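You operate a simulated robot arm through the tools that you are given. There is no shell and no other tool. Be economical: measure what you need, move in short steps, check, and stop when the job is done.

The job below is to be done with a simulated two-armed robot. You get a single attempt, and the scene is never put back.

Task
Swap the grey fender on the stern rail for the white one.
Fine: the grey one hangs in the gap on the rack rail, next to the white one's spot; the rail lever ends shut. Where these are worked on the way, their far stop is far enough and under half their travel is too little: rail lever.

The check looks at the end state, three seconds after you hand in, the way a careful person would. Anything else that was tipped, shoved, dropped, spilled or broken makes it a failure.

Robot
Two 7-joint arms with two-finger parallel grippers on one trunk, on a base that drives. Base frame: it is fixed to the floor where the robot stands at the start and does not move with it; the origin is under the middle of the robot, x ahead of it, y to its left, z up. Units: mm, degrees, N and s.
The left shoulder is at the start at [70, 163, 1145], the right one opposite. With the tool pointing down near the work surface each hand reaches from about 100 to 680 mm from the robot's upright axis, wherever it stands, measured 20 degrees to its own side. Places, roughly: blue fender, white fender [-2000, -2000, 500]; gap on the rack rail [-1700, -2000, 1000]; rack rail [-1900, -2000, 1000]; rail lever [500, 100, 1000]; stern rail [500, 100, 1000]. Payload 3.43 kg a hand.
Tool frame (each hand has its own): the origin (TCP) lies between the finger pads and is the grasp point; the fingertips stand 34 mm ahead of it; z points along the fingers, y is the line along which they close. The gripper opens to 128 mm. The fingers are 24 mm wide and 12 mm thick; the gripper's body (48 by 130 mm) begins 96 mm behind the TCP.
Orientation is that of the tool frame in the base frame, as [roll, pitch, yaw] about the fixed x, y, z axes, in that order (R = Rz(yaw) Ry(pitch) Rx(roll)). With the fingers straight down and closing along the base's y, the tool's x points along the base's -x, its y along +y and its z along -z.

Tools
- The arms move only by the tool drive_tool. It takes "left_deltas", "right_deltas" or both (then of equal length, played together; a hand with none holds still); each is a list of rows, each an object of numbers (a shift or turn left out is 0, a gripper value left out holds the last): "dx", "dy", "dz": the shift along the tool's x, y, z in cm; "rx", "ry", "rz": the turn, a rotation vector about the tool's x, y, z in rad; "claw": the closure, from 0 (fully open) to 1 (shut). In form: [{"dx": .., "dy": .., "dz": .., "rx": .., "ry": .., "rz": .., "claw": ..}, ...]. A call has 1 to 10 rows; each row is the pose to reach, as a shift and turn from the pose commanded when the call began, along the tool's axes at that moment. A row lasts 0.2 s, in which the tool goes at most 50 mm and 8.6 degrees; a call with a longer step from one row to the next is refused whole, and so is a gripper value outside its range. Where a pose cannot be reached the arm comes as near as it can. A force on the tool above 80 N (or 10 N above the force at the start of the call, whichever is more), or a blocked arm, ends the call early, and 0.2 s more pass. The fingers move at their own pace (about 153 mm/s each) and stop on an object; they squeeze with about 41 N. The grip force told is the motor's: it shows also when the fingers shut on nothing. Time passes only in rows, and 0.2 s behind the last, so rows that repeat a pose let the fingers close. The reply holds the time, the measured pose of the TCP, the force on the tool along the base axes, the opening and the grip force, in the units named above and with some noise, with the torque about the TCP (base axes, N m) and any sound that the robot's microphone picked up.
- Cameras (640 x 400 px; columns grow to the right, rows downward): "scene" is now at [124.4, 21, 1384.3]; the picture's right is [0.34, -0.94, 0.00], its down [-0.57, -0.21, -0.79] and it looks along [0.74, 0.27, -0.61] (base axes); focal length 214 px, centre (320, 200). "left" rides on the left gripper at [76, 11, -160] in its tool frame; the picture's right is [-0.15, 0.99, 0.00], its down [-0.88, -0.13, -0.46] and it looks along [-0.45, -0.07, 0.89] (tool axes); focal length 234 px, centre (320, 200). "right" rides on the right gripper at [76, -11, -160] in its tool frame; the picture's right is [0.15, 0.99, 0.00], its down [-0.88, 0.13, -0.46] and it looks along [-0.45, 0.07, 0.89] (tool axes); focal length 234 px, centre (320, 200). There is no depth. A picture from a camera that has moved, and an enlarged one, comes with that camera's place and axes in the base frame and with its lens. The place of the scene camera against the robot may be out by one fixed shift of up to 25 mm in any direction.
- get_image(camera): a new picture of that camera. The clock stands still meanwhile.
- lift_body(by): slides the trunk up (or, below 0, down) by that many mm; the arms and the scene camera ride with it, the base frame stays. It gives what a move gives, with no picture.
- steer(legs): drives the robot by 1 to 6 legs, each [ahead, left, turn to the left] in mm, mm and degrees, along the robot's own axes; the way and the turn of a leg run together, so that a leg with both is an arc; at most 1500 mm and 180 degrees a leg. The arms and the cameras ride along, it lands a little off, and it stops where it bumps. It gives what a move gives.
- pan_tilt(pan, tilt): turns the head with the scene camera to pan (to the left, within 86 degrees either way) and tilt (down, from -29 to 69), counted from straight ahead of the robot. It gives what a move gives.
- enlarge(camera, box): a new picture of the part [left, top, right, bottom] of that camera's present view, enlarged. The clock stands still meanwhile.
- hand_in(): hands the job in; it is judged then, once.

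Work in short steps. Places have to be worked out from the pictures, the camera data and where the tool is seen: move nearer, look again, correct. Check each grasp and each placing, and mend what went wrong. You have 120 turns and 108 pictures in all, those below and enlarged ones among them. Open the grippers and draw the arms clear of the work before you hand the job in, unless the task says otherwise; then end with one line.

The tools are called by a JSON object that holds its "method" and its "body". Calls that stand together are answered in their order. drive_tool: Moves the arms, as the interface text tells. Its arguments: {"type":"object","properties":{"left_deltas":{"type":"array","items":{"type":"object","properties":{"dx":{"type":"number"},"dy":{"type":"number"},"dz":{"type":"number"},"rx":{"type":"number"},"ry":{"type":"number"},"rz":{"type":"number"},"claw":{"type":"number"}}}},"right_deltas":{"type":"array","items":{"type":"object","properties":{"dx":{"type":"number"},"dy":{"type":"number"},"dz":{"type":"number"},"rx":{"type":"number"},"ry":{"type":"number"},"rz":{"type":"number"},"claw":{"type":"number"}}}}},"required":[]} The other tools are called the same way: lift_body (by) slides the trunk up or down; steer (legs) drives the base; pan_tilt (pan, tilt) turns the head that bears the scene camera; get_image (camera) takes a picture; enlarge (camera, box) takes an enlarged picture of a part of a camera's view; hand_in () hands the job in.

At the start:

```text
t: 0.0
left_tcp_pos: [508.1, 512.7, 1198.6]
left_orientation: [179.9, 0.1, 179.9]
left_wrist_force: [-0.8, 0.0, 0.2]
left_wrist_torque: [-0.01, 0.0, -0.02]
left_gripper_width: 127.8
left_grip_force: 0.1
right_tcp_pos: [435.3, -67.9, 1269.5]
right_orientation: [-180.0, 0.0, -180.0]
right_wrist_force: [0.2, 0.4, -0.1]
right_wrist_torque: [-0.04, 0.03, -0.01]
right_gripper_width: 127.6
right_grip_force: 0.0
trunk travel left (down, up): [-625.0, 315.0]
robot x, y, heading: [0.8, -0.6, -0.1]
head pan, tilt: [20.2, 37.7]
```

scene: 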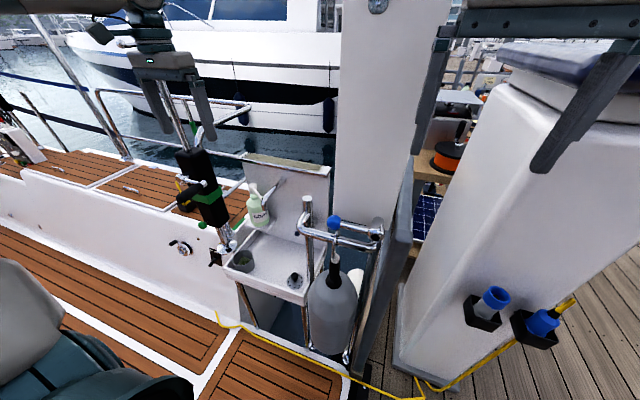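
right: 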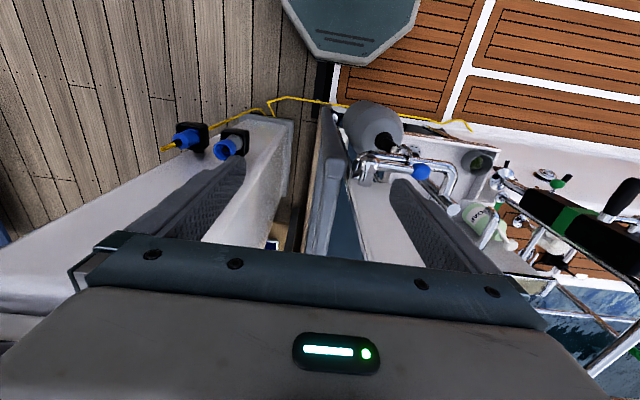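
left: 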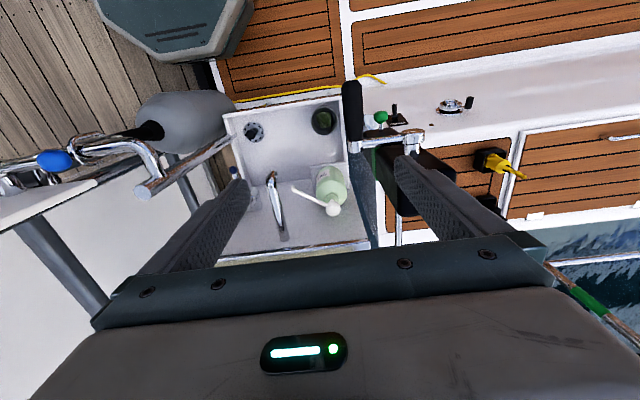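

The grey fender hangs from the chrome rail, with a blue part (likely the lever) on it. I'll zoom in to study it.

{"method": "enlarge", "body": {"camera": "scene", "box": [270, 180, 410, 380]}}

{"method": "enlarge", "body": {"camera": "left", "box": [0, 60, 260, 220]}}

{"method": "enlarge", "body": {"camera": "right", "box": [300, 80, 500, 220]}}

```text
2.00 times, centred on (340, 280) of scene
camera zoom: at [124.4, 21.0, 1384.3], right [0.34, -0.94, 0.0], down [-0.57, -0.21, -0.79], along [0.74, 0.27, -0.61], focal length 429 px, centre (280, 40)
```

zoom: 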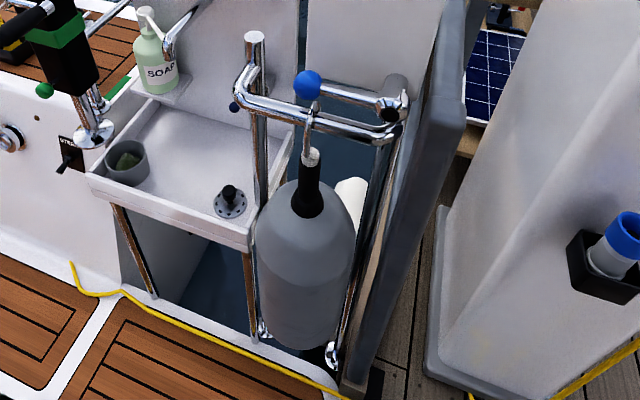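

```text
2.46 times, centred on (130, 140) of left
camera zoom: at [431.7, 523.4, 1358.4], right [0.15, 0.99, 0.0], down [0.88, -0.13, 0.46], along [0.45, -0.07, -0.89], focal length 576 px, centre (788, 348)
```

zoom: 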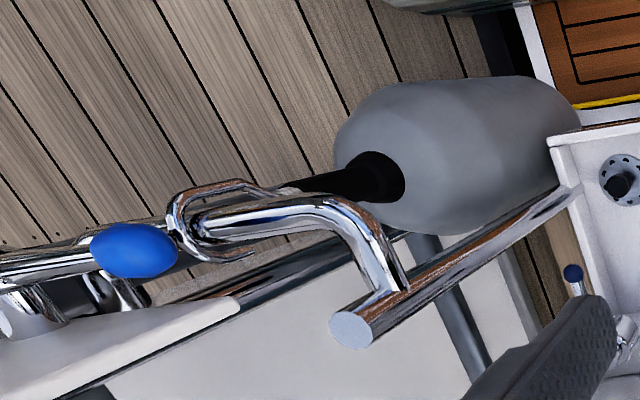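

```text
2.86 times, centred on (400, 150) of right
camera zoom: at [359.7, -78.4, 1428.9], right [-0.15, 0.99, 0.0], down [0.88, 0.13, 0.46], along [0.45, 0.07, -0.89], focal length 669 px, centre (91, 343)
```

zoom: 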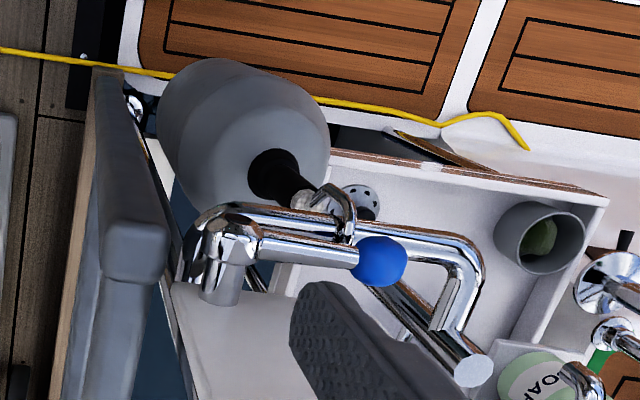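

Triangulating from both hand cameras, the blue knob is near (477, 125, 1029). I'll tilt the right hand 45° forward and lower it a little to look at the hook and lever from the front.

{"method": "drive_tool", "body": {"right_deltas": [{"dx": 1, "dz": 2, "ry": -0.13}, {"dx": 2, "dz": 4, "ry": -0.26}, {"dx": 4, "dz": 6, "ry": -0.39}, {"dx": 6, "dz": 8, "ry": -0.52}, {"dx": 7, "dz": 10, "ry": -0.65}, {"dx": 8, "dz": 12, "ry": -0.78}]}}

{"method": "get_image", "body": {"camera": "right"}}

{"method": "get_image", "body": {"camera": "scene"}}

```text
t: 1.4
left_tcp_pos: [507.4, 513.6, 1197.9]
left_orientation: [-179.8, 0.1, 180.0]
left_wrist_force: [-0.8, 0.6, -1.0]
left_wrist_torque: [-0.05, -0.04, -0.02]
left_gripper_width: 128.2
left_grip_force: 0.1
right_tcp_pos: [373.1, -38.3, 1174.4]
right_orientation: [-179.8, 44.6, -180.0]
right_wrist_force: [-0.9, 1.1, 0.7]
right_wrist_torque: [-0.02, 0.01, -0.04]
right_gripper_width: 128.2
right_grip_force: 0.0
right hand out of reach, approached as far as the arm can: row 6
trunk travel left (down, up): [-625.0, 315.0]
robot x, y, heading: [-0.7, 1.1, -0.3]
head pan, tilt: [20.2, 37.7]
```

```text
101 pictures are left
camera right: at [206.2, -48.8, 1233.8], right [-0.1, 0.99, -0.11], down [0.31, 0.13, 0.94], along [0.95, 0.06, -0.32], focal length 234 px, centre (320, 200)
```

right: 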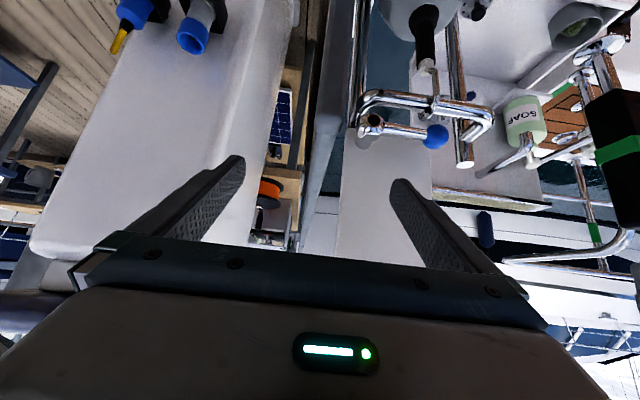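

```text
100 pictures are left
camera scene: at [123.4, 23.5, 1384.3], right [0.34, -0.94, 0.0], down [-0.57, -0.21, -0.79], along [0.74, 0.27, -0.61], focal length 214 px, centre (320, 200)
```

scene: 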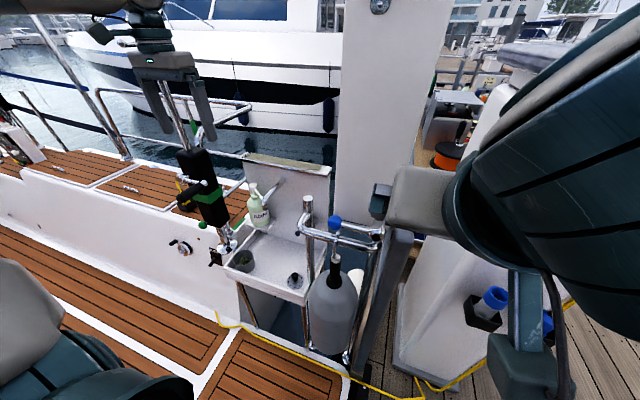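

The view is upside-down but it shows the hook and lever. I'll zoom on that part.

{"method": "enlarge", "body": {"camera": "right", "box": [340, 0, 500, 170]}}

```text
2.35 times, centred on (420, 85) of right
camera zoom: at [206.2, -48.8, 1233.8], right [-0.1, 0.99, -0.11], down [0.31, 0.13, 0.94], along [0.95, 0.06, -0.32], focal length 551 px, centre (85, 471)
```

zoom: 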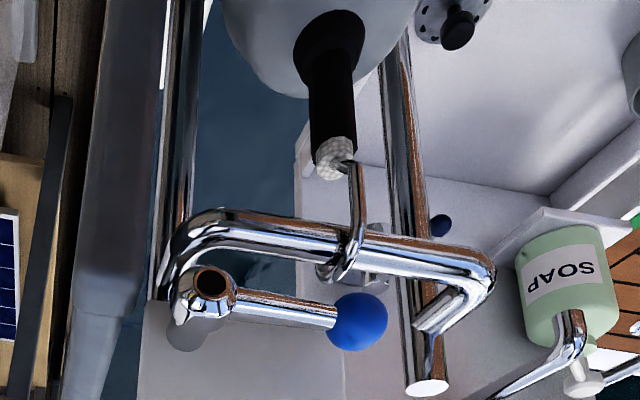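

I need to determine the lever's hinge axis, so I'll zoom in further from both views.

{"method": "enlarge", "body": {"camera": "right", "box": [345, 70, 465, 150]}}

{"method": "enlarge", "body": {"camera": "scene", "box": [290, 190, 400, 270]}}

```text
5.00 times, centred on (405, 110) of right
camera zoom: at [206.2, -48.8, 1233.8], right [-0.1, 0.99, -0.11], down [0.31, 0.13, 0.94], along [0.95, 0.06, -0.32], focal length 1171 px, centre (-105, 650)
```

zoom: 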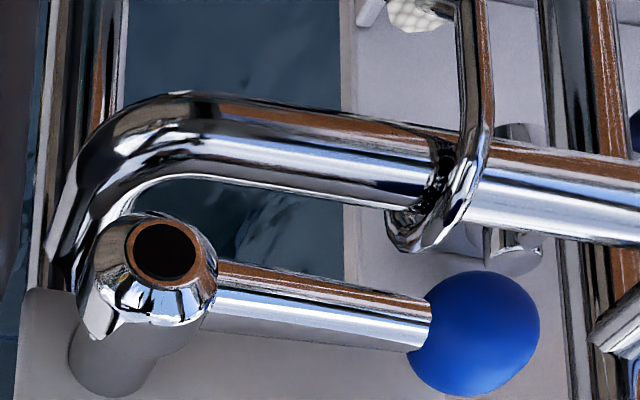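

```text
5.00 times, centred on (345, 230) of scene
camera zoom: at [123.4, 23.5, 1384.3], right [0.34, -0.94, 0.0], down [-0.57, -0.21, -0.79], along [0.74, 0.27, -0.61], focal length 1072 px, centre (195, 50)
```

zoom: 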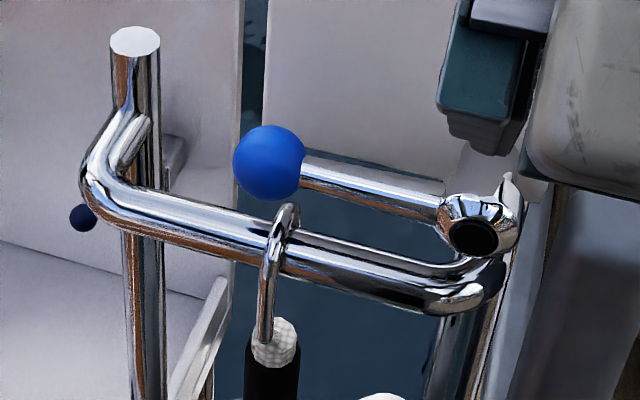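

The lever hinges about an axis along x at the right post (about y=29, z=1017), with the ball about 95 mm to the left and above the rail, so it swings up. Before acting, I'll look right for the rack and driving space.

{"method": "pan_tilt", "body": {"pan": -86, "tilt": 25}}

{"method": "get_image", "body": {"camera": "scene"}}

{"method": "pan_tilt", "body": {"pan": 86, "tilt": 25}}

{"method": "get_image", "body": {"camera": "scene"}}

```text
t: 3.2
left_tcp_pos: [508.3, 512.3, 1198.4]
left_orientation: [-180.0, 0.0, -180.0]
left_wrist_force: [0.0, -0.1, -0.7]
left_wrist_torque: [-0.01, -0.02, 0.05]
left_gripper_width: 128.1
left_grip_force: 0.0
right_tcp_pos: [373.3, -39.8, 1174.1]
right_orientation: [-179.9, 44.5, -180.0]
right_wrist_force: [0.1, 0.5, 0.5]
right_wrist_torque: [-0.04, 0.02, 0.03]
right_gripper_width: 127.9
right_grip_force: 0.0
trunk travel left (down, up): [-625.0, 315.0]
robot x, y, heading: [2.7, -1.3, -0.1]
head pan, tilt: [-85.9, 25.0]
```

```text
96 pictures are left
camera scene: at [49.8, -100.7, 1404.2], right [-1.0, -0.07, 0.0], down [-0.03, 0.42, -0.91], along [0.06, -0.9, -0.42], focal length 214 px, centre (320, 200)
```

scene: 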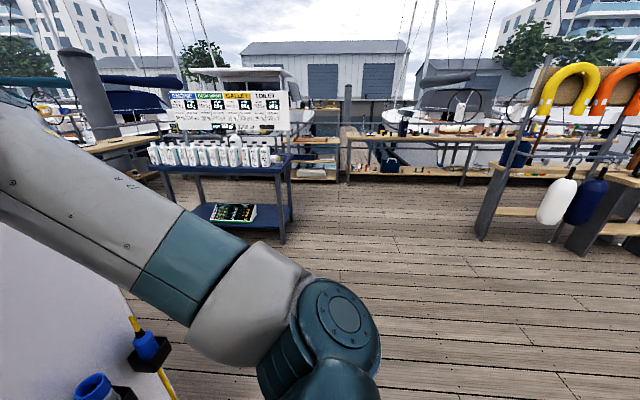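

```text
t: 5.8
left_tcp_pos: [508.2, 511.6, 1198.1]
left_orientation: [180.0, 0.0, -180.0]
left_wrist_force: [0.2, -0.2, 0.4]
left_wrist_torque: [-0.02, 0.03, 0.01]
left_gripper_width: 128.0
left_grip_force: 0.2
right_tcp_pos: [373.3, -41.9, 1174.5]
right_orientation: [-179.9, 44.5, 180.0]
right_wrist_force: [0.3, 0.0, -0.7]
right_wrist_torque: [0.03, -0.01, 0.02]
right_gripper_width: 127.9
right_grip_force: 0.1
trunk travel left (down, up): [-625.0, 315.0]
robot x, y, heading: [1.0, -0.9, -0.2]
head pan, tilt: [85.9, 25.0]
```

```text
95 pictures are left
camera scene: at [49.7, 83.1, 1404.2], right [1.0, -0.07, 0.0], down [-0.03, -0.42, -0.91], along [0.06, 0.9, -0.42], focal length 214 px, centre (320, 200)
```

scene: 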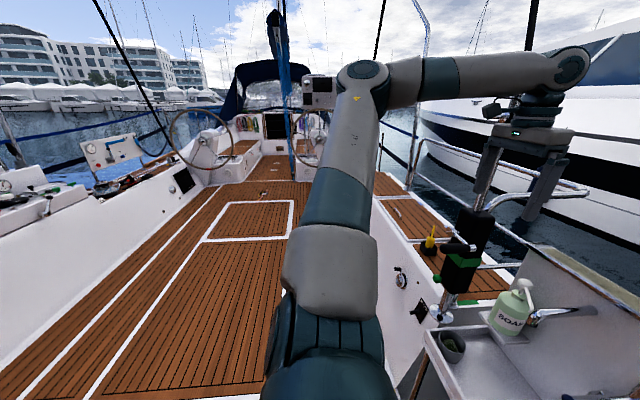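

The rack is to the right and behind, across open decking. First the lever: I'll raise the trunk and bring the right hand back to pointing down.

{"method": "lift_body", "body": {"by": 150}}

{"method": "drive_tool", "body": {"right_deltas": [{"ry": 0.13}, {"ry": 0.26}, {"ry": 0.39}, {"ry": 0.52}, {"ry": 0.65}, {"ry": 0.777}]}}

{"method": "drive_tool", "body": {"right_deltas": [{"rz": 0.14, "dx": -0.5, "dy": 1.5}, {"rz": 0.28, "dx": -1, "dy": 3}, {"rz": 0.42, "dx": -2, "dy": 4.5}, {"rz": 0.56, "dx": -3, "dy": 6}, {"rz": 0.7, "dx": -4, "dy": 7.5}, {"rz": 0.84, "dx": -5, "dy": 9}, {"rz": 0.98, "dx": -6, "dy": 10}, {"rz": 1.12, "dx": -7, "dy": 11}, {"rz": 1.26, "dx": -8, "dy": 12}, {"rz": 1.4, "dx": -9, "dy": 13}]}}

{"method": "pan_tilt", "body": {"pan": 15, "tilt": 45}}

{"method": "get_image", "body": {"camera": "scene"}}

{"method": "get_image", "body": {"camera": "right"}}

```text
t: 7.6
left_tcp_pos: [508.0, 512.8, 1347.6]
left_orientation: [-180.0, 0.0, 180.0]
left_wrist_force: [0.9, 0.8, 0.4]
left_wrist_torque: [0.01, 0.03, -0.02]
left_gripper_width: 127.8
left_grip_force: 0.0
right_tcp_pos: [375.4, -41.9, 1324.4]
right_orientation: [-179.9, 44.5, -180.0]
right_wrist_force: [0.1, 0.2, -0.4]
right_wrist_torque: [0.01, 0.0, 0.0]
right_gripper_width: 128.1
right_grip_force: 0.0
trunk travel left (down, up): [-775.0, 165.0]
robot x, y, heading: [0.0, -0.0, -0.1]
head pan, tilt: [85.9, 25.0]
```

```text
t: 9.0
left_tcp_pos: [509.2, 513.1, 1347.5]
left_orientation: [-179.9, 0.0, 179.9]
left_wrist_force: [0.9, 0.4, -0.7]
left_wrist_torque: [-0.01, 0.02, 0.02]
left_gripper_width: 127.8
left_grip_force: 0.0
right_tcp_pos: [376.3, -40.3, 1324.1]
right_orientation: [-179.9, -0.2, 179.9]
right_wrist_force: [1.0, -0.5, 0.1]
right_wrist_torque: [-0.03, -0.02, 0.02]
right_gripper_width: 128.1
right_grip_force: 0.0
trunk travel left (down, up): [-775.0, 165.0]
robot x, y, heading: [-2.4, -0.9, -0.1]
head pan, tilt: [85.9, 25.0]
```

```text
t: 10.8
left_tcp_pos: [499.7, 489.6, 1359.2]
left_orientation: [179.4, 0.5, 179.5]
left_wrist_force: [-1.5, -0.7, 0.0]
left_wrist_torque: [0.0, 0.01, -0.01]
left_gripper_width: 128.1
left_grip_force: 0.1
right_tcp_pos: [428.2, 38.5, 1332.0]
right_orientation: [179.8, 0.0, 116.0]
right_wrist_force: [-57.5, -51.8, -10.6]
right_wrist_torque: [4.3, -5.28, 0.32]
right_gripper_width: 126.3
right_grip_force: 0.1
trunk travel left (down, up): [-775.0, 165.0]
robot x, y, heading: [-1.1, -3.1, -0.7]
head pan, tilt: [85.9, 25.0]
stopped in row 9 (right hand): the force on the tool passed its limit (the readings are from after the stop); the commanded pose is now the measured one
```

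```text
t: 12.2
left_tcp_pos: [497.0, 486.8, 1361.1]
left_orientation: [179.0, 0.6, 179.7]
left_wrist_force: [0.4, 0.3, 0.9]
left_wrist_torque: [0.02, -0.01, 0.0]
left_gripper_width: 128.0
left_grip_force: 0.0
right_tcp_pos: [428.5, 39.3, 1332.7]
right_orientation: [179.5, -0.2, 116.0]
right_wrist_force: [-56.9, -66.3, 8.9]
right_wrist_torque: [6.71, -6.18, -0.73]
right_gripper_width: 126.1
right_grip_force: 0.0
trunk travel left (down, up): [-775.0, 165.0]
robot x, y, heading: [-1.5, -0.6, -0.4]
head pan, tilt: [15.0, 45.0]
```

```text
94 pictures are left
camera scene: at [106.3, -13.0, 1525.1], right [0.25, -0.97, -0.01], down [-0.68, -0.17, -0.72], along [0.69, 0.19, -0.7], focal length 214 px, centre (320, 200)
```

scene: 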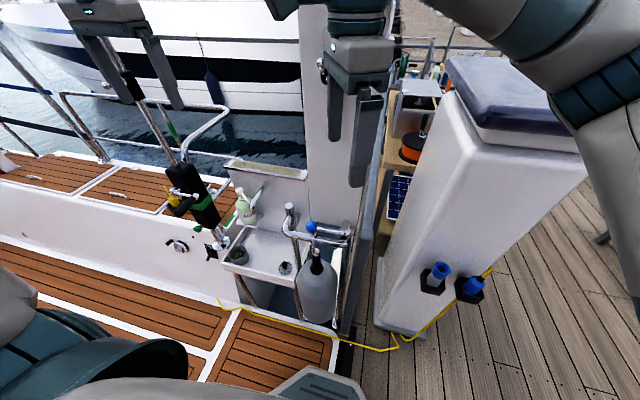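

```text
93 pictures are left
camera right: at [383.7, 102.2, 1491.1], right [0.82, 0.57, 0.01], down [0.5, -0.74, 0.45], along [0.26, -0.37, -0.89], focal length 234 px, centre (320, 200)
```

right: 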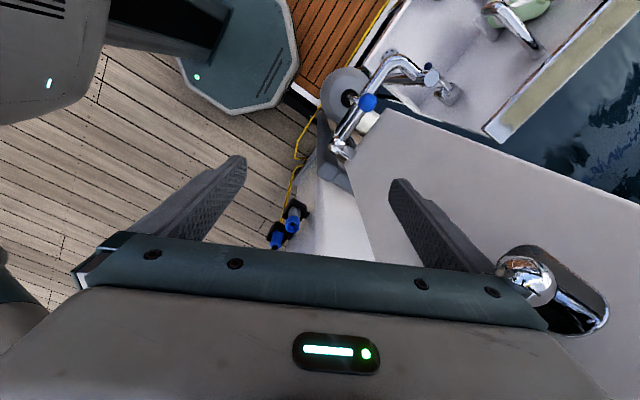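

The hand touched the tall white wall just beyond the rail while turning. I'll back off and return to the original yaw. I'll use a forward-pointing grip instead, because the wall leaves no room for this orientation.

{"method": "drive_tool", "body": {"right_deltas": [{"dy": -3}, {"dy": -6}, {"dy": -8, "rz": -0.14}, {"dy": -9, "rz": -0.28}, {"dy": -9, "rz": -0.42}, {"dy": -9, "rz": -0.56}, {"dy": -9, "rz": -0.7}, {"dy": -9, "rz": -0.84}, {"dy": -9, "rz": -0.98}, {"dy": -9, "rz": -1.117}]}}

{"method": "get_image", "body": {"camera": "scene"}}

{"method": "get_image", "body": {"camera": "right"}}

```text
t: 14.4
left_tcp_pos: [510.1, 507.3, 1347.6]
left_orientation: [-180.0, 0.0, 179.7]
left_wrist_force: [-0.6, -0.8, 0.3]
left_wrist_torque: [0.01, 0.01, 0.01]
left_gripper_width: 127.9
left_grip_force: 0.0
right_tcp_pos: [360.6, 22.4, 1325.5]
right_orientation: [-179.7, -0.2, -179.8]
right_wrist_force: [1.0, -0.7, -0.5]
right_wrist_torque: [0.02, 0.04, -0.01]
right_gripper_width: 128.1
right_grip_force: 0.0
trunk travel left (down, up): [-775.0, 165.0]
robot x, y, heading: [-1.6, 2.0, -0.2]
head pan, tilt: [15.0, 45.0]
```

```text
92 pictures are left
camera scene: at [121.5, 9.8, 1523.5], right [0.26, -0.97, 0.0], down [-0.68, -0.18, -0.71], along [0.68, 0.18, -0.71], focal length 214 px, centre (320, 200)
```

scene: 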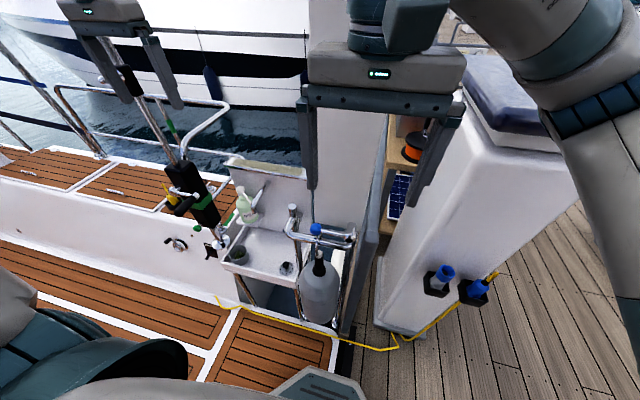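

```text
91 pictures are left
camera right: at [285.7, 12.0, 1484.9], right [-0.15, 0.99, 0.0], down [0.88, 0.14, 0.45], along [0.45, 0.06, -0.89], focal length 234 px, centre (320, 200)
```

right: 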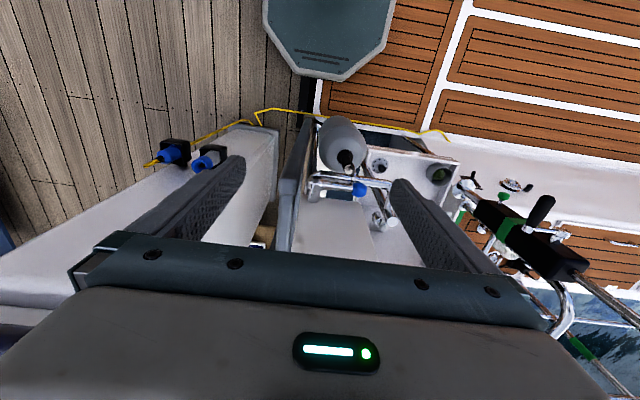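

The hand is clear. The plan is to slip one finger of the forward-pointing, rolled right hand into the gap between lever and rail and swing the lever up. First I'll drive back 150 mm to give the arm room, then pitch the hand forward.

{"method": "steer", "body": {"legs": [[-150, 0, 0]]}}

{"method": "drive_tool", "body": {"right_deltas": [{"ry": -0.145}, {"ry": -0.29}, {"ry": -0.435}, {"ry": -0.58}, {"ry": -0.725}, {"ry": -0.87}, {"ry": -1.015}, {"ry": -1.16}, {"ry": -1.305}, {"ry": -1.45}]}}

{"method": "drive_tool", "body": {"right_deltas": [{"rz": 0.145}, {"rz": 0.29}, {"rz": 0.435}, {"rz": 0.58}, {"rz": 0.725}, {"rz": 0.87}, {"rz": 1.015}, {"rz": 1.16}, {"rz": 1.305}, {"rz": 1.45}]}}

{"method": "get_image", "body": {"camera": "scene"}}

{"method": "get_image", "body": {"camera": "right"}}

```text
t: 15.8
left_tcp_pos: [360.1, 512.2, 1345.9]
left_orientation: [179.9, -0.1, -180.0]
left_wrist_force: [-0.3, -0.1, -0.4]
left_wrist_torque: [-0.02, 0.04, -0.01]
left_gripper_width: 128.1
left_grip_force: 0.1
right_tcp_pos: [214.3, 24.1, 1325.0]
right_orientation: [-179.7, -0.3, -179.8]
right_wrist_force: [0.6, 0.8, 1.1]
right_wrist_torque: [-0.02, 0.03, -0.01]
right_gripper_width: 128.2
right_grip_force: 0.1
trunk travel left (down, up): [-775.0, 165.0]
robot x, y, heading: [-149.2, -2.2, 0.1]
head pan, tilt: [15.0, 45.0]
```

```text
t: 18.1
left_tcp_pos: [358.1, 510.3, 1347.8]
left_orientation: [179.8, 0.2, -180.0]
left_wrist_force: [-0.2, 0.5, -0.3]
left_wrist_torque: [0.0, 0.01, -0.02]
left_gripper_width: 127.9
left_grip_force: 0.0
right_tcp_pos: [222.5, 36.8, 1394.8]
right_orientation: [123.9, 74.7, 124.1]
right_wrist_force: [-0.1, -0.9, 0.7]
right_wrist_torque: [-0.02, -0.04, 0.01]
right_gripper_width: 127.9
right_grip_force: 0.2
right hand out of reach, approached as far as the arm can: row 8, 9, 10
trunk travel left (down, up): [-775.0, 165.0]
robot x, y, heading: [-147.3, -2.5, -0.2]
head pan, tilt: [15.0, 45.0]
stopped in row 10 (right hand): the arm was blocked; the commanded pose is now the measured one
```

```text
t: 20.3
left_tcp_pos: [358.3, 510.3, 1348.7]
left_orientation: [-180.0, -0.1, -180.0]
left_wrist_force: [-0.6, 0.0, 0.3]
left_wrist_torque: [0.0, 0.02, -0.03]
left_gripper_width: 127.8
left_grip_force: 0.1
right_tcp_pos: [223.2, 37.3, 1392.9]
right_orientation: [98.7, -5.9, 90.4]
right_wrist_force: [0.8, 0.4, 0.2]
right_wrist_torque: [0.01, 0.04, -0.01]
right_gripper_width: 128.1
right_grip_force: 0.1
trunk travel left (down, up): [-775.0, 165.0]
robot x, y, heading: [-149.7, -1.9, 0.0]
head pan, tilt: [15.0, 45.0]
```

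```text
90 pictures are left
camera scene: at [-28.3, 11.0, 1523.6], right [0.26, -0.97, 0.0], down [-0.68, -0.18, -0.71], along [0.68, 0.18, -0.71], focal length 214 px, centre (320, 200)
```

scene: 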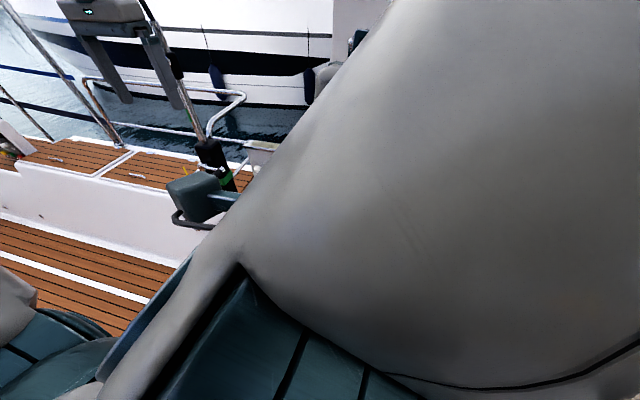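

```text
89 pictures are left
camera right: at [62.7, 112.2, 1413.7], right [0.15, 0.05, 0.99], down [-0.43, -0.9, 0.11], along [0.89, -0.44, -0.11], focal length 234 px, centre (320, 200)
```

right: 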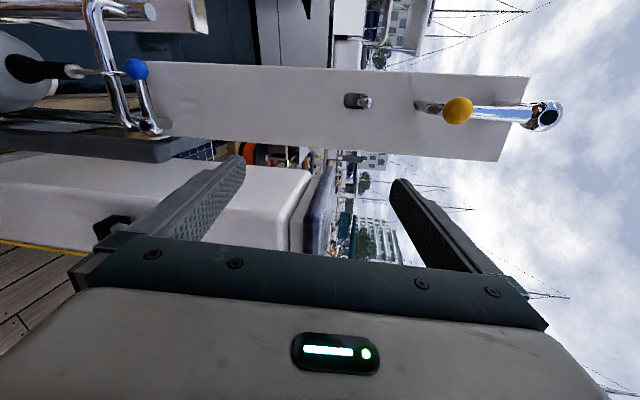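

The orientation is nearly what I want (fingers forward, closing vertically). I'll straighten it and move to a spot in front of and above the lever.

{"method": "drive_tool", "body": {"right_deltas": [{"dx": 0.06, "dy": -2, "dz": 4, "rx": -0.05, "rz": -0.03}, {"dx": 0.1, "dy": -5, "dz": 8, "rx": -0.1, "rz": -0.06}, {"dx": 0.2, "dy": -9, "dz": 11, "rx": -0.152, "ry": -0.007, "rz": -0.103}, {"dx": 0.3, "dy": -13, "dz": 13, "rx": -0.152, "ry": -0.007, "rz": -0.103}, {"dx": 0.4, "dy": -17, "dz": 14, "rx": -0.152, "ry": -0.007, "rz": -0.103}, {"dx": 0.5, "dy": -21, "dz": 15, "rx": -0.152, "ry": -0.007, "rz": -0.103}, {"dx": 0.5, "dy": -24, "dz": 16, "rx": -0.152, "ry": -0.007, "rz": -0.103}, {"dx": 0.6, "dy": -27, "dz": 17, "rx": -0.152, "ry": -0.007, "rz": -0.103}, {"dx": 0.6, "dy": -29.9, "dz": 17.7, "rx": -0.152, "ry": -0.007, "rz": -0.103}]}}

{"method": "get_image", "body": {"camera": "scene"}}

{"method": "get_image", "body": {"camera": "right"}}

```text
t: 20.8
left_tcp_pos: [359.7, 511.1, 1347.1]
left_orientation: [180.0, 0.1, 180.0]
left_wrist_force: [0.2, -0.1, -0.7]
left_wrist_torque: [0.01, 0.05, 0.0]
left_gripper_width: 128.1
left_grip_force: 0.1
right_tcp_pos: [230.2, 82.0, 1408.8]
right_orientation: [94.9, -16.5, 100.4]
right_wrist_force: [0.5, -0.1, -0.3]
right_wrist_torque: [0.03, 0.02, -0.01]
right_gripper_width: 127.8
right_grip_force: 0.2
right hand out of reach, approached as far as the arm can: row 1
trunk travel left (down, up): [-775.0, 165.0]
robot x, y, heading: [-151.9, -1.3, -0.1]
head pan, tilt: [15.0, 45.0]
stopped in row 2 (right hand): the arm was blocked; the commanded pose is now the measured one
```

```text
88 pictures are left
camera scene: at [-27.0, 11.2, 1523.5], right [0.26, -0.97, 0.0], down [-0.68, -0.18, -0.71], along [0.68, 0.18, -0.71], focal length 214 px, centre (320, 200)
```

scene: 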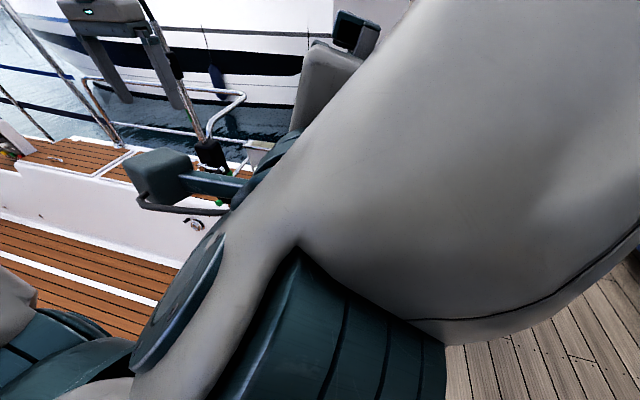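

```text
87 pictures are left
camera right: at [59.4, 124.2, 1431.3], right [0.11, -0.12, 0.99], down [-0.28, -0.96, -0.09], along [0.96, -0.26, -0.14], focal length 234 px, centre (320, 200)
```

right: 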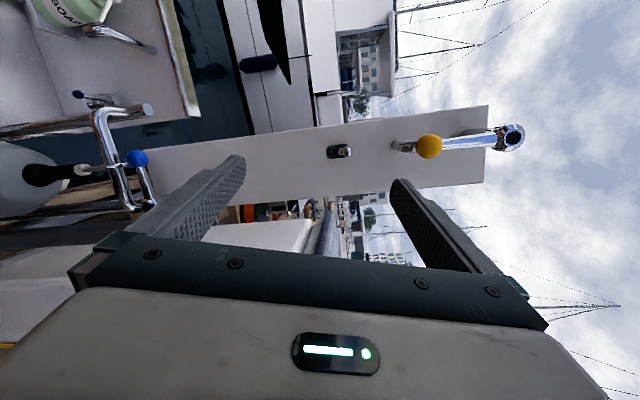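

The arm folded up too near the trunk. I'll stretch the hand straight forward and toward its own side to unfold it.

{"method": "drive_tool", "body": {"right_deltas": [{"dx": -2, "dz": 2}, {"dx": -4, "dz": 4}, {"dx": -6, "dz": 6}, {"dx": -8, "dz": 9}, {"dx": -10, "dz": 12}, {"dx": -12, "dz": 15}, {"dx": -14, "dz": 18}, {"dx": -16, "dz": 20}]}}

{"method": "get_image", "body": {"camera": "scene"}}

```text
t: 22.6
left_tcp_pos: [360.4, 509.1, 1348.7]
left_orientation: [179.8, -0.1, 180.0]
left_wrist_force: [0.0, -0.1, 0.0]
left_wrist_torque: [0.06, 0.02, -0.01]
left_gripper_width: 128.1
left_grip_force: 0.1
right_tcp_pos: [451.9, -30.6, 1345.6]
right_orientation: [94.8, -16.3, 100.3]
right_wrist_force: [-0.1, -0.8, -0.5]
right_wrist_torque: [-0.02, 0.0, 0.05]
right_gripper_width: 128.1
right_grip_force: 0.1
right hand out of reach, approached as far as the arm can: row 1, 2, 3, 4
trunk travel left (down, up): [-775.0, 165.0]
robot x, y, heading: [-148.2, 0.3, 0.1]
head pan, tilt: [15.0, 45.0]
```

```text
86 pictures are left
camera scene: at [-26.6, 8.8, 1523.5], right [0.26, -0.97, 0.0], down [-0.68, -0.18, -0.71], along [0.68, 0.18, -0.71], focal length 214 px, centre (320, 200)
```

scene: 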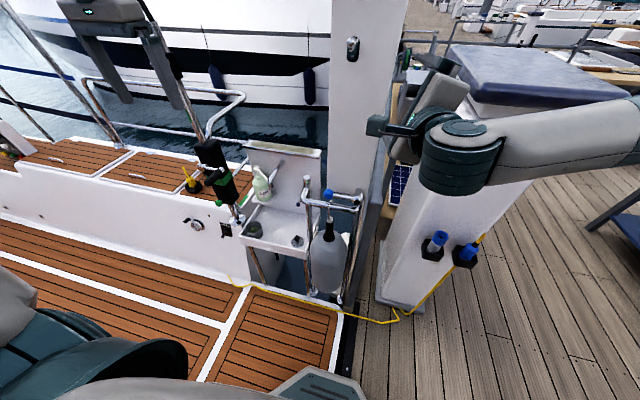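

The arm is unfolded now. I'll straighten the orientation while pulling back to about (342, 75, 1196).

{"method": "drive_tool", "body": {"right_deltas": [{"dx": 0.4, "dy": -1, "dz": -3.5, "rx": -0.03, "ry": -0.05, "rz": -0.07}, {"dx": 1.5, "dy": -4, "dz": -6, "rx": -0.06, "ry": -0.1, "rz": -0.14}, {"dx": 3.5, "dy": -8, "dz": -7.4, "rx": -0.09, "ry": -0.15, "rz": -0.21}, {"dx": 5, "dy": -12, "dz": -7.4, "rx": -0.11, "ry": -0.192, "rz": -0.277}, {"dx": 6.5, "dy": -15.5, "dz": -7.4, "rx": -0.11, "ry": -0.192, "rz": -0.277}, {"dx": 7.6, "dy": -18.5, "dz": -7.4, "rx": -0.11, "ry": -0.192, "rz": -0.277}]}}

{"method": "get_image", "body": {"camera": "scene"}}

{"method": "get_image", "body": {"camera": "right"}}

```text
t: 24.0
left_tcp_pos: [359.1, 511.7, 1346.6]
left_orientation: [-179.9, 0.0, -179.9]
left_wrist_force: [0.3, 0.5, -0.6]
left_wrist_torque: [0.01, -0.01, -0.02]
left_gripper_width: 128.3
left_grip_force: 0.0
right_tcp_pos: [361.9, 64.9, 1210.9]
right_orientation: [90.2, -0.8, 89.1]
right_wrist_force: [0.7, -0.7, 0.1]
right_wrist_torque: [-0.04, -0.02, -0.02]
right_gripper_width: 127.9
right_grip_force: 0.1
right hand out of reach, approached as far as the arm can: row 2, 6
trunk travel left (down, up): [-775.0, 165.0]
robot x, y, heading: [-152.4, -1.6, -0.2]
head pan, tilt: [15.0, 45.0]
```

```text
85 pictures are left
camera scene: at [-28.2, 10.7, 1523.6], right [0.26, -0.97, 0.0], down [-0.68, -0.18, -0.71], along [0.68, 0.18, -0.71], focal length 214 px, centre (320, 200)
```

scene: 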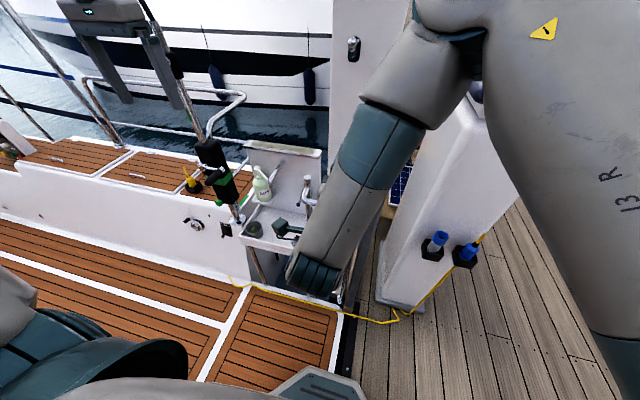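

```text
84 pictures are left
camera right: at [202.7, 144.0, 1200.1], right [0.01, 0.13, 0.99], down [-0.47, -0.88, 0.12], along [0.88, -0.47, 0.06], focal length 234 px, centre (320, 200)
```

right: 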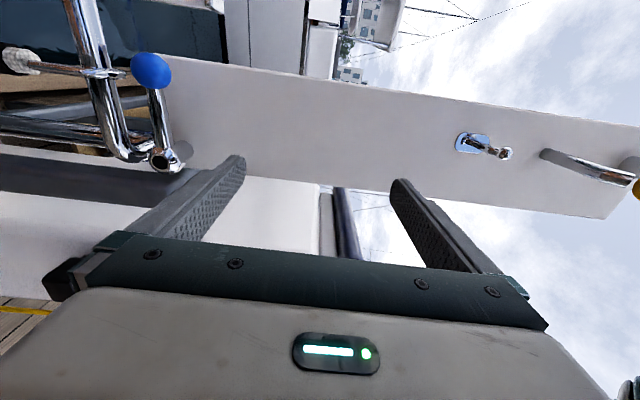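

Orientation is right. The ball is at about (477, 125, 1025) with only about 16 mm between lever and rail. So I'll pitch the hand 60° down with the fingers closing in the x-z plane and grip the ball itself, staying off the wall behind.

{"method": "drive_tool", "body": {"right_deltas": [{"dx": 1, "rx": 0.13, "claw": 0.6}, {"dx": 2, "rx": 0.26}, {"dx": 3, "dy": -1, "dz": 1, "rx": 0.39}, {"dx": 4, "dy": -3, "dz": 2, "rx": 0.52}, {"dx": 5, "dy": -5, "dz": 3, "rx": 0.65}, {"dx": 6, "dy": -7, "dz": 4, "rx": 0.78}, {"dx": 6.5, "dy": -8.5, "dz": 5, "rx": 0.91}, {"dx": 6.5, "dy": -9.8, "dz": 6.4, "rx": 1.047}]}}

{"method": "get_image", "body": {"camera": "scene"}}

{"method": "get_image", "body": {"camera": "right"}}

```text
t: 25.8
left_tcp_pos: [360.5, 510.6, 1348.2]
left_orientation: [180.0, -0.1, 180.0]
left_wrist_force: [-0.2, 0.9, -0.4]
left_wrist_torque: [0.01, -0.01, -0.02]
left_gripper_width: 128.2
left_grip_force: 0.0
right_tcp_pos: [424.7, 134.9, 1109.5]
right_orientation: [150.1, 0.1, 90.0]
right_wrist_force: [0.2, 0.3, -0.2]
right_wrist_torque: [0.02, -0.04, 0.0]
right_gripper_width: 51.3
right_grip_force: 0.1
trunk travel left (down, up): [-775.0, 165.0]
robot x, y, heading: [-151.8, -2.9, -0.1]
head pan, tilt: [15.0, 45.0]
```

```text
83 pictures are left
camera scene: at [-26.6, 10.1, 1523.5], right [0.26, -0.97, 0.0], down [-0.68, -0.18, -0.71], along [0.68, 0.18, -0.71], focal length 214 px, centre (320, 200)
```

scene: 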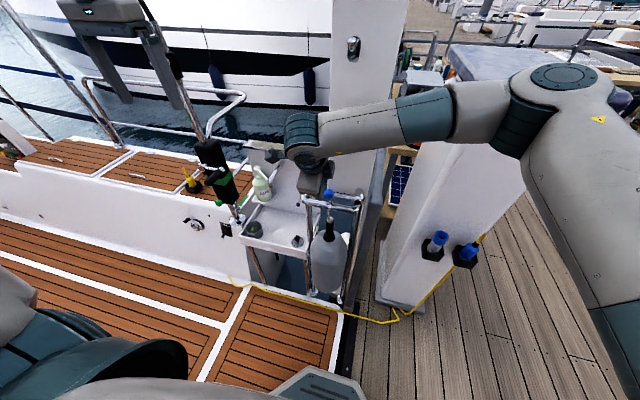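

```text
82 pictures are left
camera right: at [334.3, 212.3, 1242.1], right [0.86, 0.15, 0.49], down [-0.11, -0.88, 0.46], along [0.5, -0.45, -0.74], focal length 234 px, centre (320, 200)
```

right: 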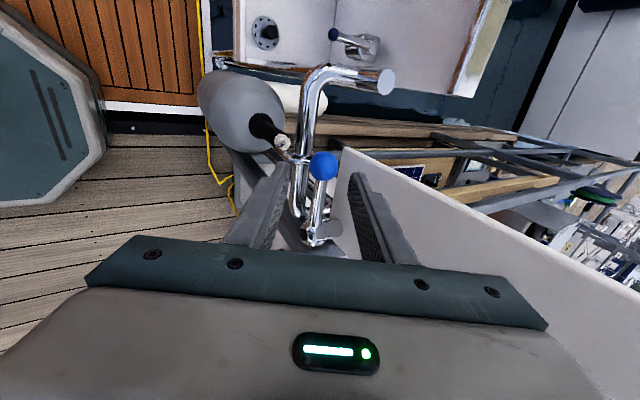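

The ball sits between the fingers in view, and the axis lines up. I'll advance 77 mm along the tool, with a check before closing.

{"method": "drive_tool", "body": {"right_deltas": [{"dx": -0.3, "dy": 0.2, "dz": 2.5}, {"dx": -0.6, "dy": 0.3, "dz": 4.5}, {"dx": -0.6, "dy": 0.3, "dz": 6.2}, {"dx": -0.6, "dy": 0.3, "dz": 7.7}]}}

{"method": "get_image", "body": {"camera": "right"}}

{"method": "enlarge", "body": {"camera": "scene", "box": [260, 150, 400, 250]}}

```text
t: 26.8
left_tcp_pos: [357.8, 511.9, 1347.2]
left_orientation: [-180.0, 0.0, -180.0]
left_wrist_force: [-0.1, -0.2, 0.8]
left_wrist_torque: [0.0, 0.0, 0.02]
left_gripper_width: 128.0
left_grip_force: 0.0
right_tcp_pos: [464.9, 128.5, 1045.3]
right_orientation: [150.1, 0.1, 90.1]
right_wrist_force: [0.0, -0.8, -1.3]
right_wrist_torque: [0.0, 0.02, 0.0]
right_gripper_width: 51.2
right_grip_force: 0.0
trunk travel left (down, up): [-775.0, 165.0]
robot x, y, heading: [-148.4, 0.6, -0.2]
head pan, tilt: [15.0, 45.0]
```

```text
81 pictures are left
camera right: at [374.5, 206.5, 1176.4], right [0.86, 0.15, 0.49], down [-0.11, -0.88, 0.46], along [0.5, -0.45, -0.74], focal length 234 px, centre (320, 200)
```

right: 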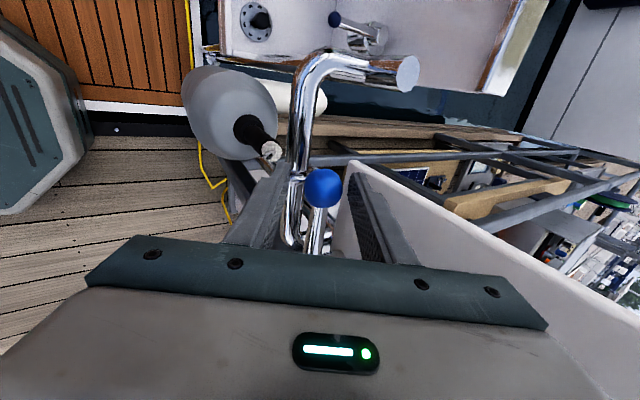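

```text
4.00 times, centred on (330, 200) of scene
camera zoom: at [-27.3, 10.9, 1523.5], right [0.26, -0.97, 0.0], down [-0.68, -0.18, -0.71], along [0.68, 0.18, -0.71], focal length 858 px, centre (280, 200)
```

zoom: 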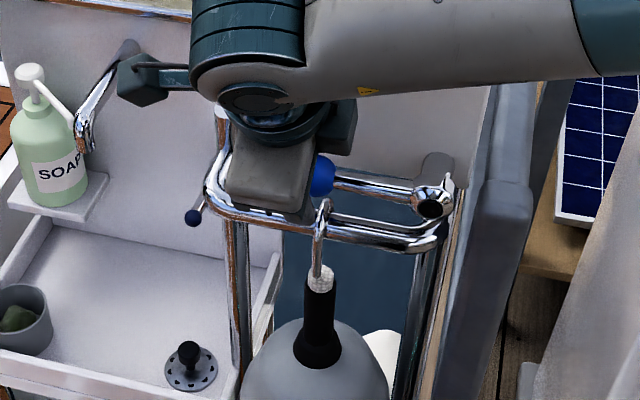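

The ball lies between the fingertips. I'll close gently and check.

{"method": "drive_tool", "body": {"right_deltas": [{"claw": 0.75}, {"claw": 0.85}, {"claw": 0.9}]}}

{"method": "get_image", "body": {"camera": "right"}}

```text
t: 27.6
left_tcp_pos: [361.1, 511.6, 1347.3]
left_orientation: [179.9, -0.1, -179.9]
left_wrist_force: [0.5, 0.8, 1.3]
left_wrist_torque: [-0.03, -0.01, 0.02]
left_gripper_width: 128.0
left_grip_force: 0.0
right_tcp_pos: [467.6, 129.0, 1047.1]
right_orientation: [149.6, 0.2, 89.9]
right_wrist_force: [21.4, 1.6, 16.1]
right_wrist_torque: [-0.96, -0.71, -0.27]
right_gripper_width: 33.5
right_grip_force: 45.0
trunk travel left (down, up): [-775.0, 165.0]
robot x, y, heading: [-152.6, -3.1, -0.2]
head pan, tilt: [15.0, 45.0]
```

```text
79 pictures are left
camera right: at [377.0, 206.3, 1177.7], right [0.85, 0.15, 0.5], down [-0.12, -0.88, 0.46], along [0.51, -0.45, -0.73], focal length 234 px, centre (320, 200)
```

right: 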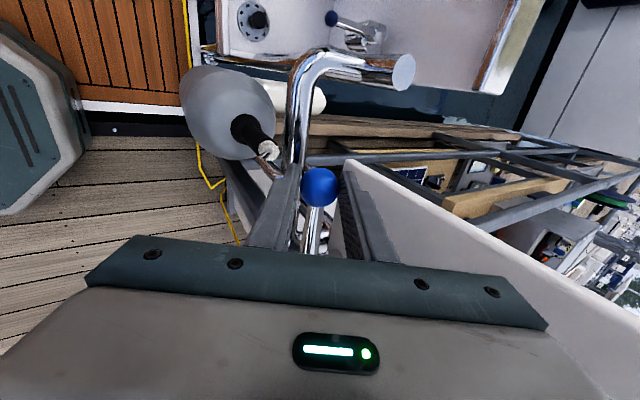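

Ball gripped (33.5 mm). I'll swing it along its arc up and to the right, first to about 44°.

{"method": "drive_tool", "body": {"right_deltas": [{"dx": -0.08, "dy": 0.6, "dz": -0.65}, {"dx": -0.27, "dy": 1.15, "dz": -1.46}, {"dx": -0.55, "dy": 1.55, "dz": -2.2}, {"dx": -0.83, "dy": 1.95, "dz": -2.87}, {"dx": -1.25, "dy": 2.35, "dz": -3.5}, {"dx": -1.66, "dy": 2.7, "dz": -4.16}, {"dx": -2.2, "dy": 3.05, "dz": -4.75}, {"dx": -2.73, "dy": 3.36, "dz": -5.31}]}}

{"method": "get_image", "body": {"camera": "right"}}

```text
t: 29.4
left_tcp_pos: [357.0, 513.5, 1346.8]
left_orientation: [-179.9, 0.0, -179.8]
left_wrist_force: [-0.2, -0.2, -0.2]
left_wrist_torque: [0.01, -0.01, -0.03]
left_gripper_width: 128.0
left_grip_force: 0.1
right_tcp_pos: [463.5, 105.9, 1108.0]
right_orientation: [149.8, 0.2, 90.2]
right_wrist_force: [-8.8, 15.3, -4.1]
right_wrist_torque: [1.57, 0.39, 0.75]
right_gripper_width: 33.5
right_grip_force: 44.6
trunk travel left (down, up): [-775.0, 165.0]
robot x, y, heading: [-152.8, -2.4, 0.0]
head pan, tilt: [15.0, 45.0]
```

```text
78 pictures are left
camera right: at [373.4, 183.4, 1240.6], right [0.86, 0.15, 0.5], down [-0.11, -0.88, 0.46], along [0.51, -0.45, -0.74], focal length 234 px, centre (320, 200)
```

right: 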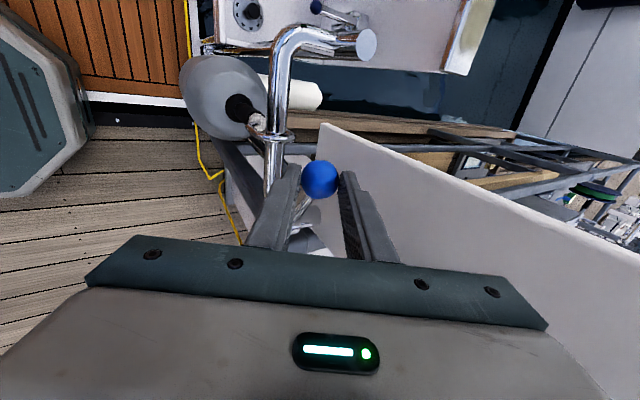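

The lever is following. I'll continue the arc past vertical until it reaches a stop.

{"method": "drive_tool", "body": {"right_deltas": [{"dx": -0.6, "dy": 0.15, "dz": -0.5}, {"dx": -1.29, "dy": 0.4, "dz": -0.97}, {"dx": -2.0, "dy": 0.6, "dz": -1.4}, {"dx": -2.75, "dy": 0.8, "dz": -1.73}, {"dx": -3.5, "dy": 1.0, "dz": -2.0}, {"dx": -4.35, "dy": 1.1, "dz": -2.26}, {"dx": -5.2, "dy": 1.2, "dz": -2.45}, {"dx": -6.03, "dy": 1.25, "dz": -2.55}, {"dx": -6.9, "dy": 1.27, "dz": -2.58}, {"dx": -7.73, "dy": 1.27, "dz": -2.57}]}}

{"method": "get_image", "body": {"camera": "right"}}

{"method": "enlarge", "body": {"camera": "scene", "box": [260, 150, 400, 250]}}

```text
t: 31.6
left_tcp_pos: [358.7, 508.4, 1349.0]
left_orientation: [180.0, 0.1, 179.9]
left_wrist_force: [-0.7, 0.1, -0.5]
left_wrist_torque: [0.05, -0.04, -0.02]
left_gripper_width: 128.3
left_grip_force: 0.1
right_tcp_pos: [462.5, 21.9, 1133.7]
right_orientation: [150.2, 0.4, 90.0]
right_wrist_force: [0.3, 0.0, -0.2]
right_wrist_torque: [0.0, 0.03, 0.02]
right_gripper_width: 12.9
right_grip_force: 0.1
trunk travel left (down, up): [-775.0, 165.0]
robot x, y, heading: [-151.8, 0.7, -0.3]
head pan, tilt: [15.0, 45.0]
```

```text
77 pictures are left
camera right: at [372.0, 99.8, 1265.9], right [0.86, 0.15, 0.49], down [-0.11, -0.88, 0.47], along [0.5, -0.46, -0.74], focal length 234 px, centre (320, 200)
```

right: 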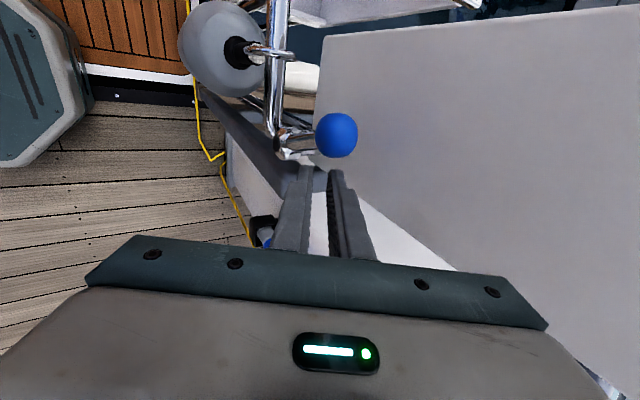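

```text
4.00 times, centred on (330, 200) of scene
camera zoom: at [-28.6, 7.9, 1523.0], right [0.26, -0.97, 0.0], down [-0.68, -0.18, -0.71], along [0.68, 0.18, -0.71], focal length 858 px, centre (280, 200)
```

zoom: 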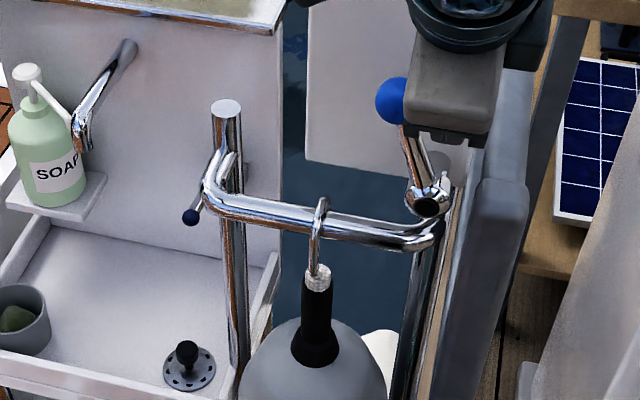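

The ball slipped from the fingers with the lever standing at about 71°. I'll test whether that is the stop by nudging it from the left with the closed fingers.

{"method": "drive_tool", "body": {"right_deltas": [{"dz": -4, "claw": 1}, {"dz": -7}, {"dz": -7, "dx": 4}, {"dz": -7, "dx": 8}, {"dz": -7, "dx": 10.5}, {"dz": -4, "dx": 10.5}, {"dz": -0.5, "dx": 10.5}]}}

{"method": "drive_tool", "body": {"right_deltas": [{"dx": -1.5}, {"dx": -2.5}, {"dx": -3.2}, {"dx": -3.8}, {"dx": -4.4}, {"dx": -5}, {"dx": -5.6}, {"dx": -6.2}, {"dx": -6.8}, {"dx": -7.4}]}}

{"method": "get_image", "body": {"camera": "right"}}

```text
t: 33.2
left_tcp_pos: [359.2, 511.3, 1346.5]
left_orientation: [180.0, 0.0, 180.0]
left_wrist_force: [0.0, -0.6, 0.3]
left_wrist_torque: [-0.07, 0.05, 0.04]
left_gripper_width: 128.0
left_grip_force: 0.1
right_tcp_pos: [463.0, 131.6, 1139.2]
right_orientation: [150.0, 0.1, 90.0]
right_wrist_force: [-0.1, 1.0, 0.0]
right_wrist_torque: [0.02, 0.01, -0.01]
right_gripper_width: 0.0
right_grip_force: 33.0
trunk travel left (down, up): [-775.0, 165.0]
robot x, y, heading: [-151.9, -1.5, -0.0]
head pan, tilt: [15.0, 45.0]
```

```text
t: 35.4
left_tcp_pos: [357.9, 526.6, 1341.4]
left_orientation: [-179.4, 0.0, -179.8]
left_wrist_force: [-0.2, 0.3, -0.5]
left_wrist_torque: [-0.01, 0.01, -0.02]
left_gripper_width: 128.0
left_grip_force: 0.0
right_tcp_pos: [458.6, 78.4, 1140.9]
right_orientation: [149.8, -0.3, 91.2]
right_wrist_force: [8.6, 66.1, 10.1]
right_wrist_torque: [1.56, -0.43, 1.3]
right_gripper_width: 0.0
right_grip_force: 33.1
trunk travel left (down, up): [-775.0, 165.0]
robot x, y, heading: [-149.8, 1.1, 0.1]
head pan, tilt: [15.0, 45.0]
```

```text
75 pictures are left
camera right: at [367.3, 152.0, 1273.0], right [0.85, 0.16, 0.5], down [-0.1, -0.88, 0.46], along [0.51, -0.44, -0.74], focal length 234 px, centre (320, 200)
```

right: 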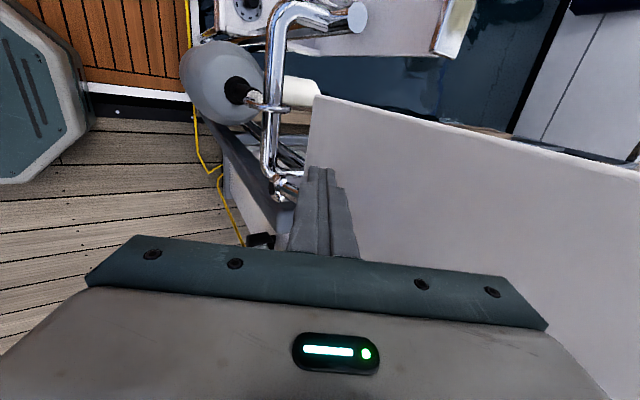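

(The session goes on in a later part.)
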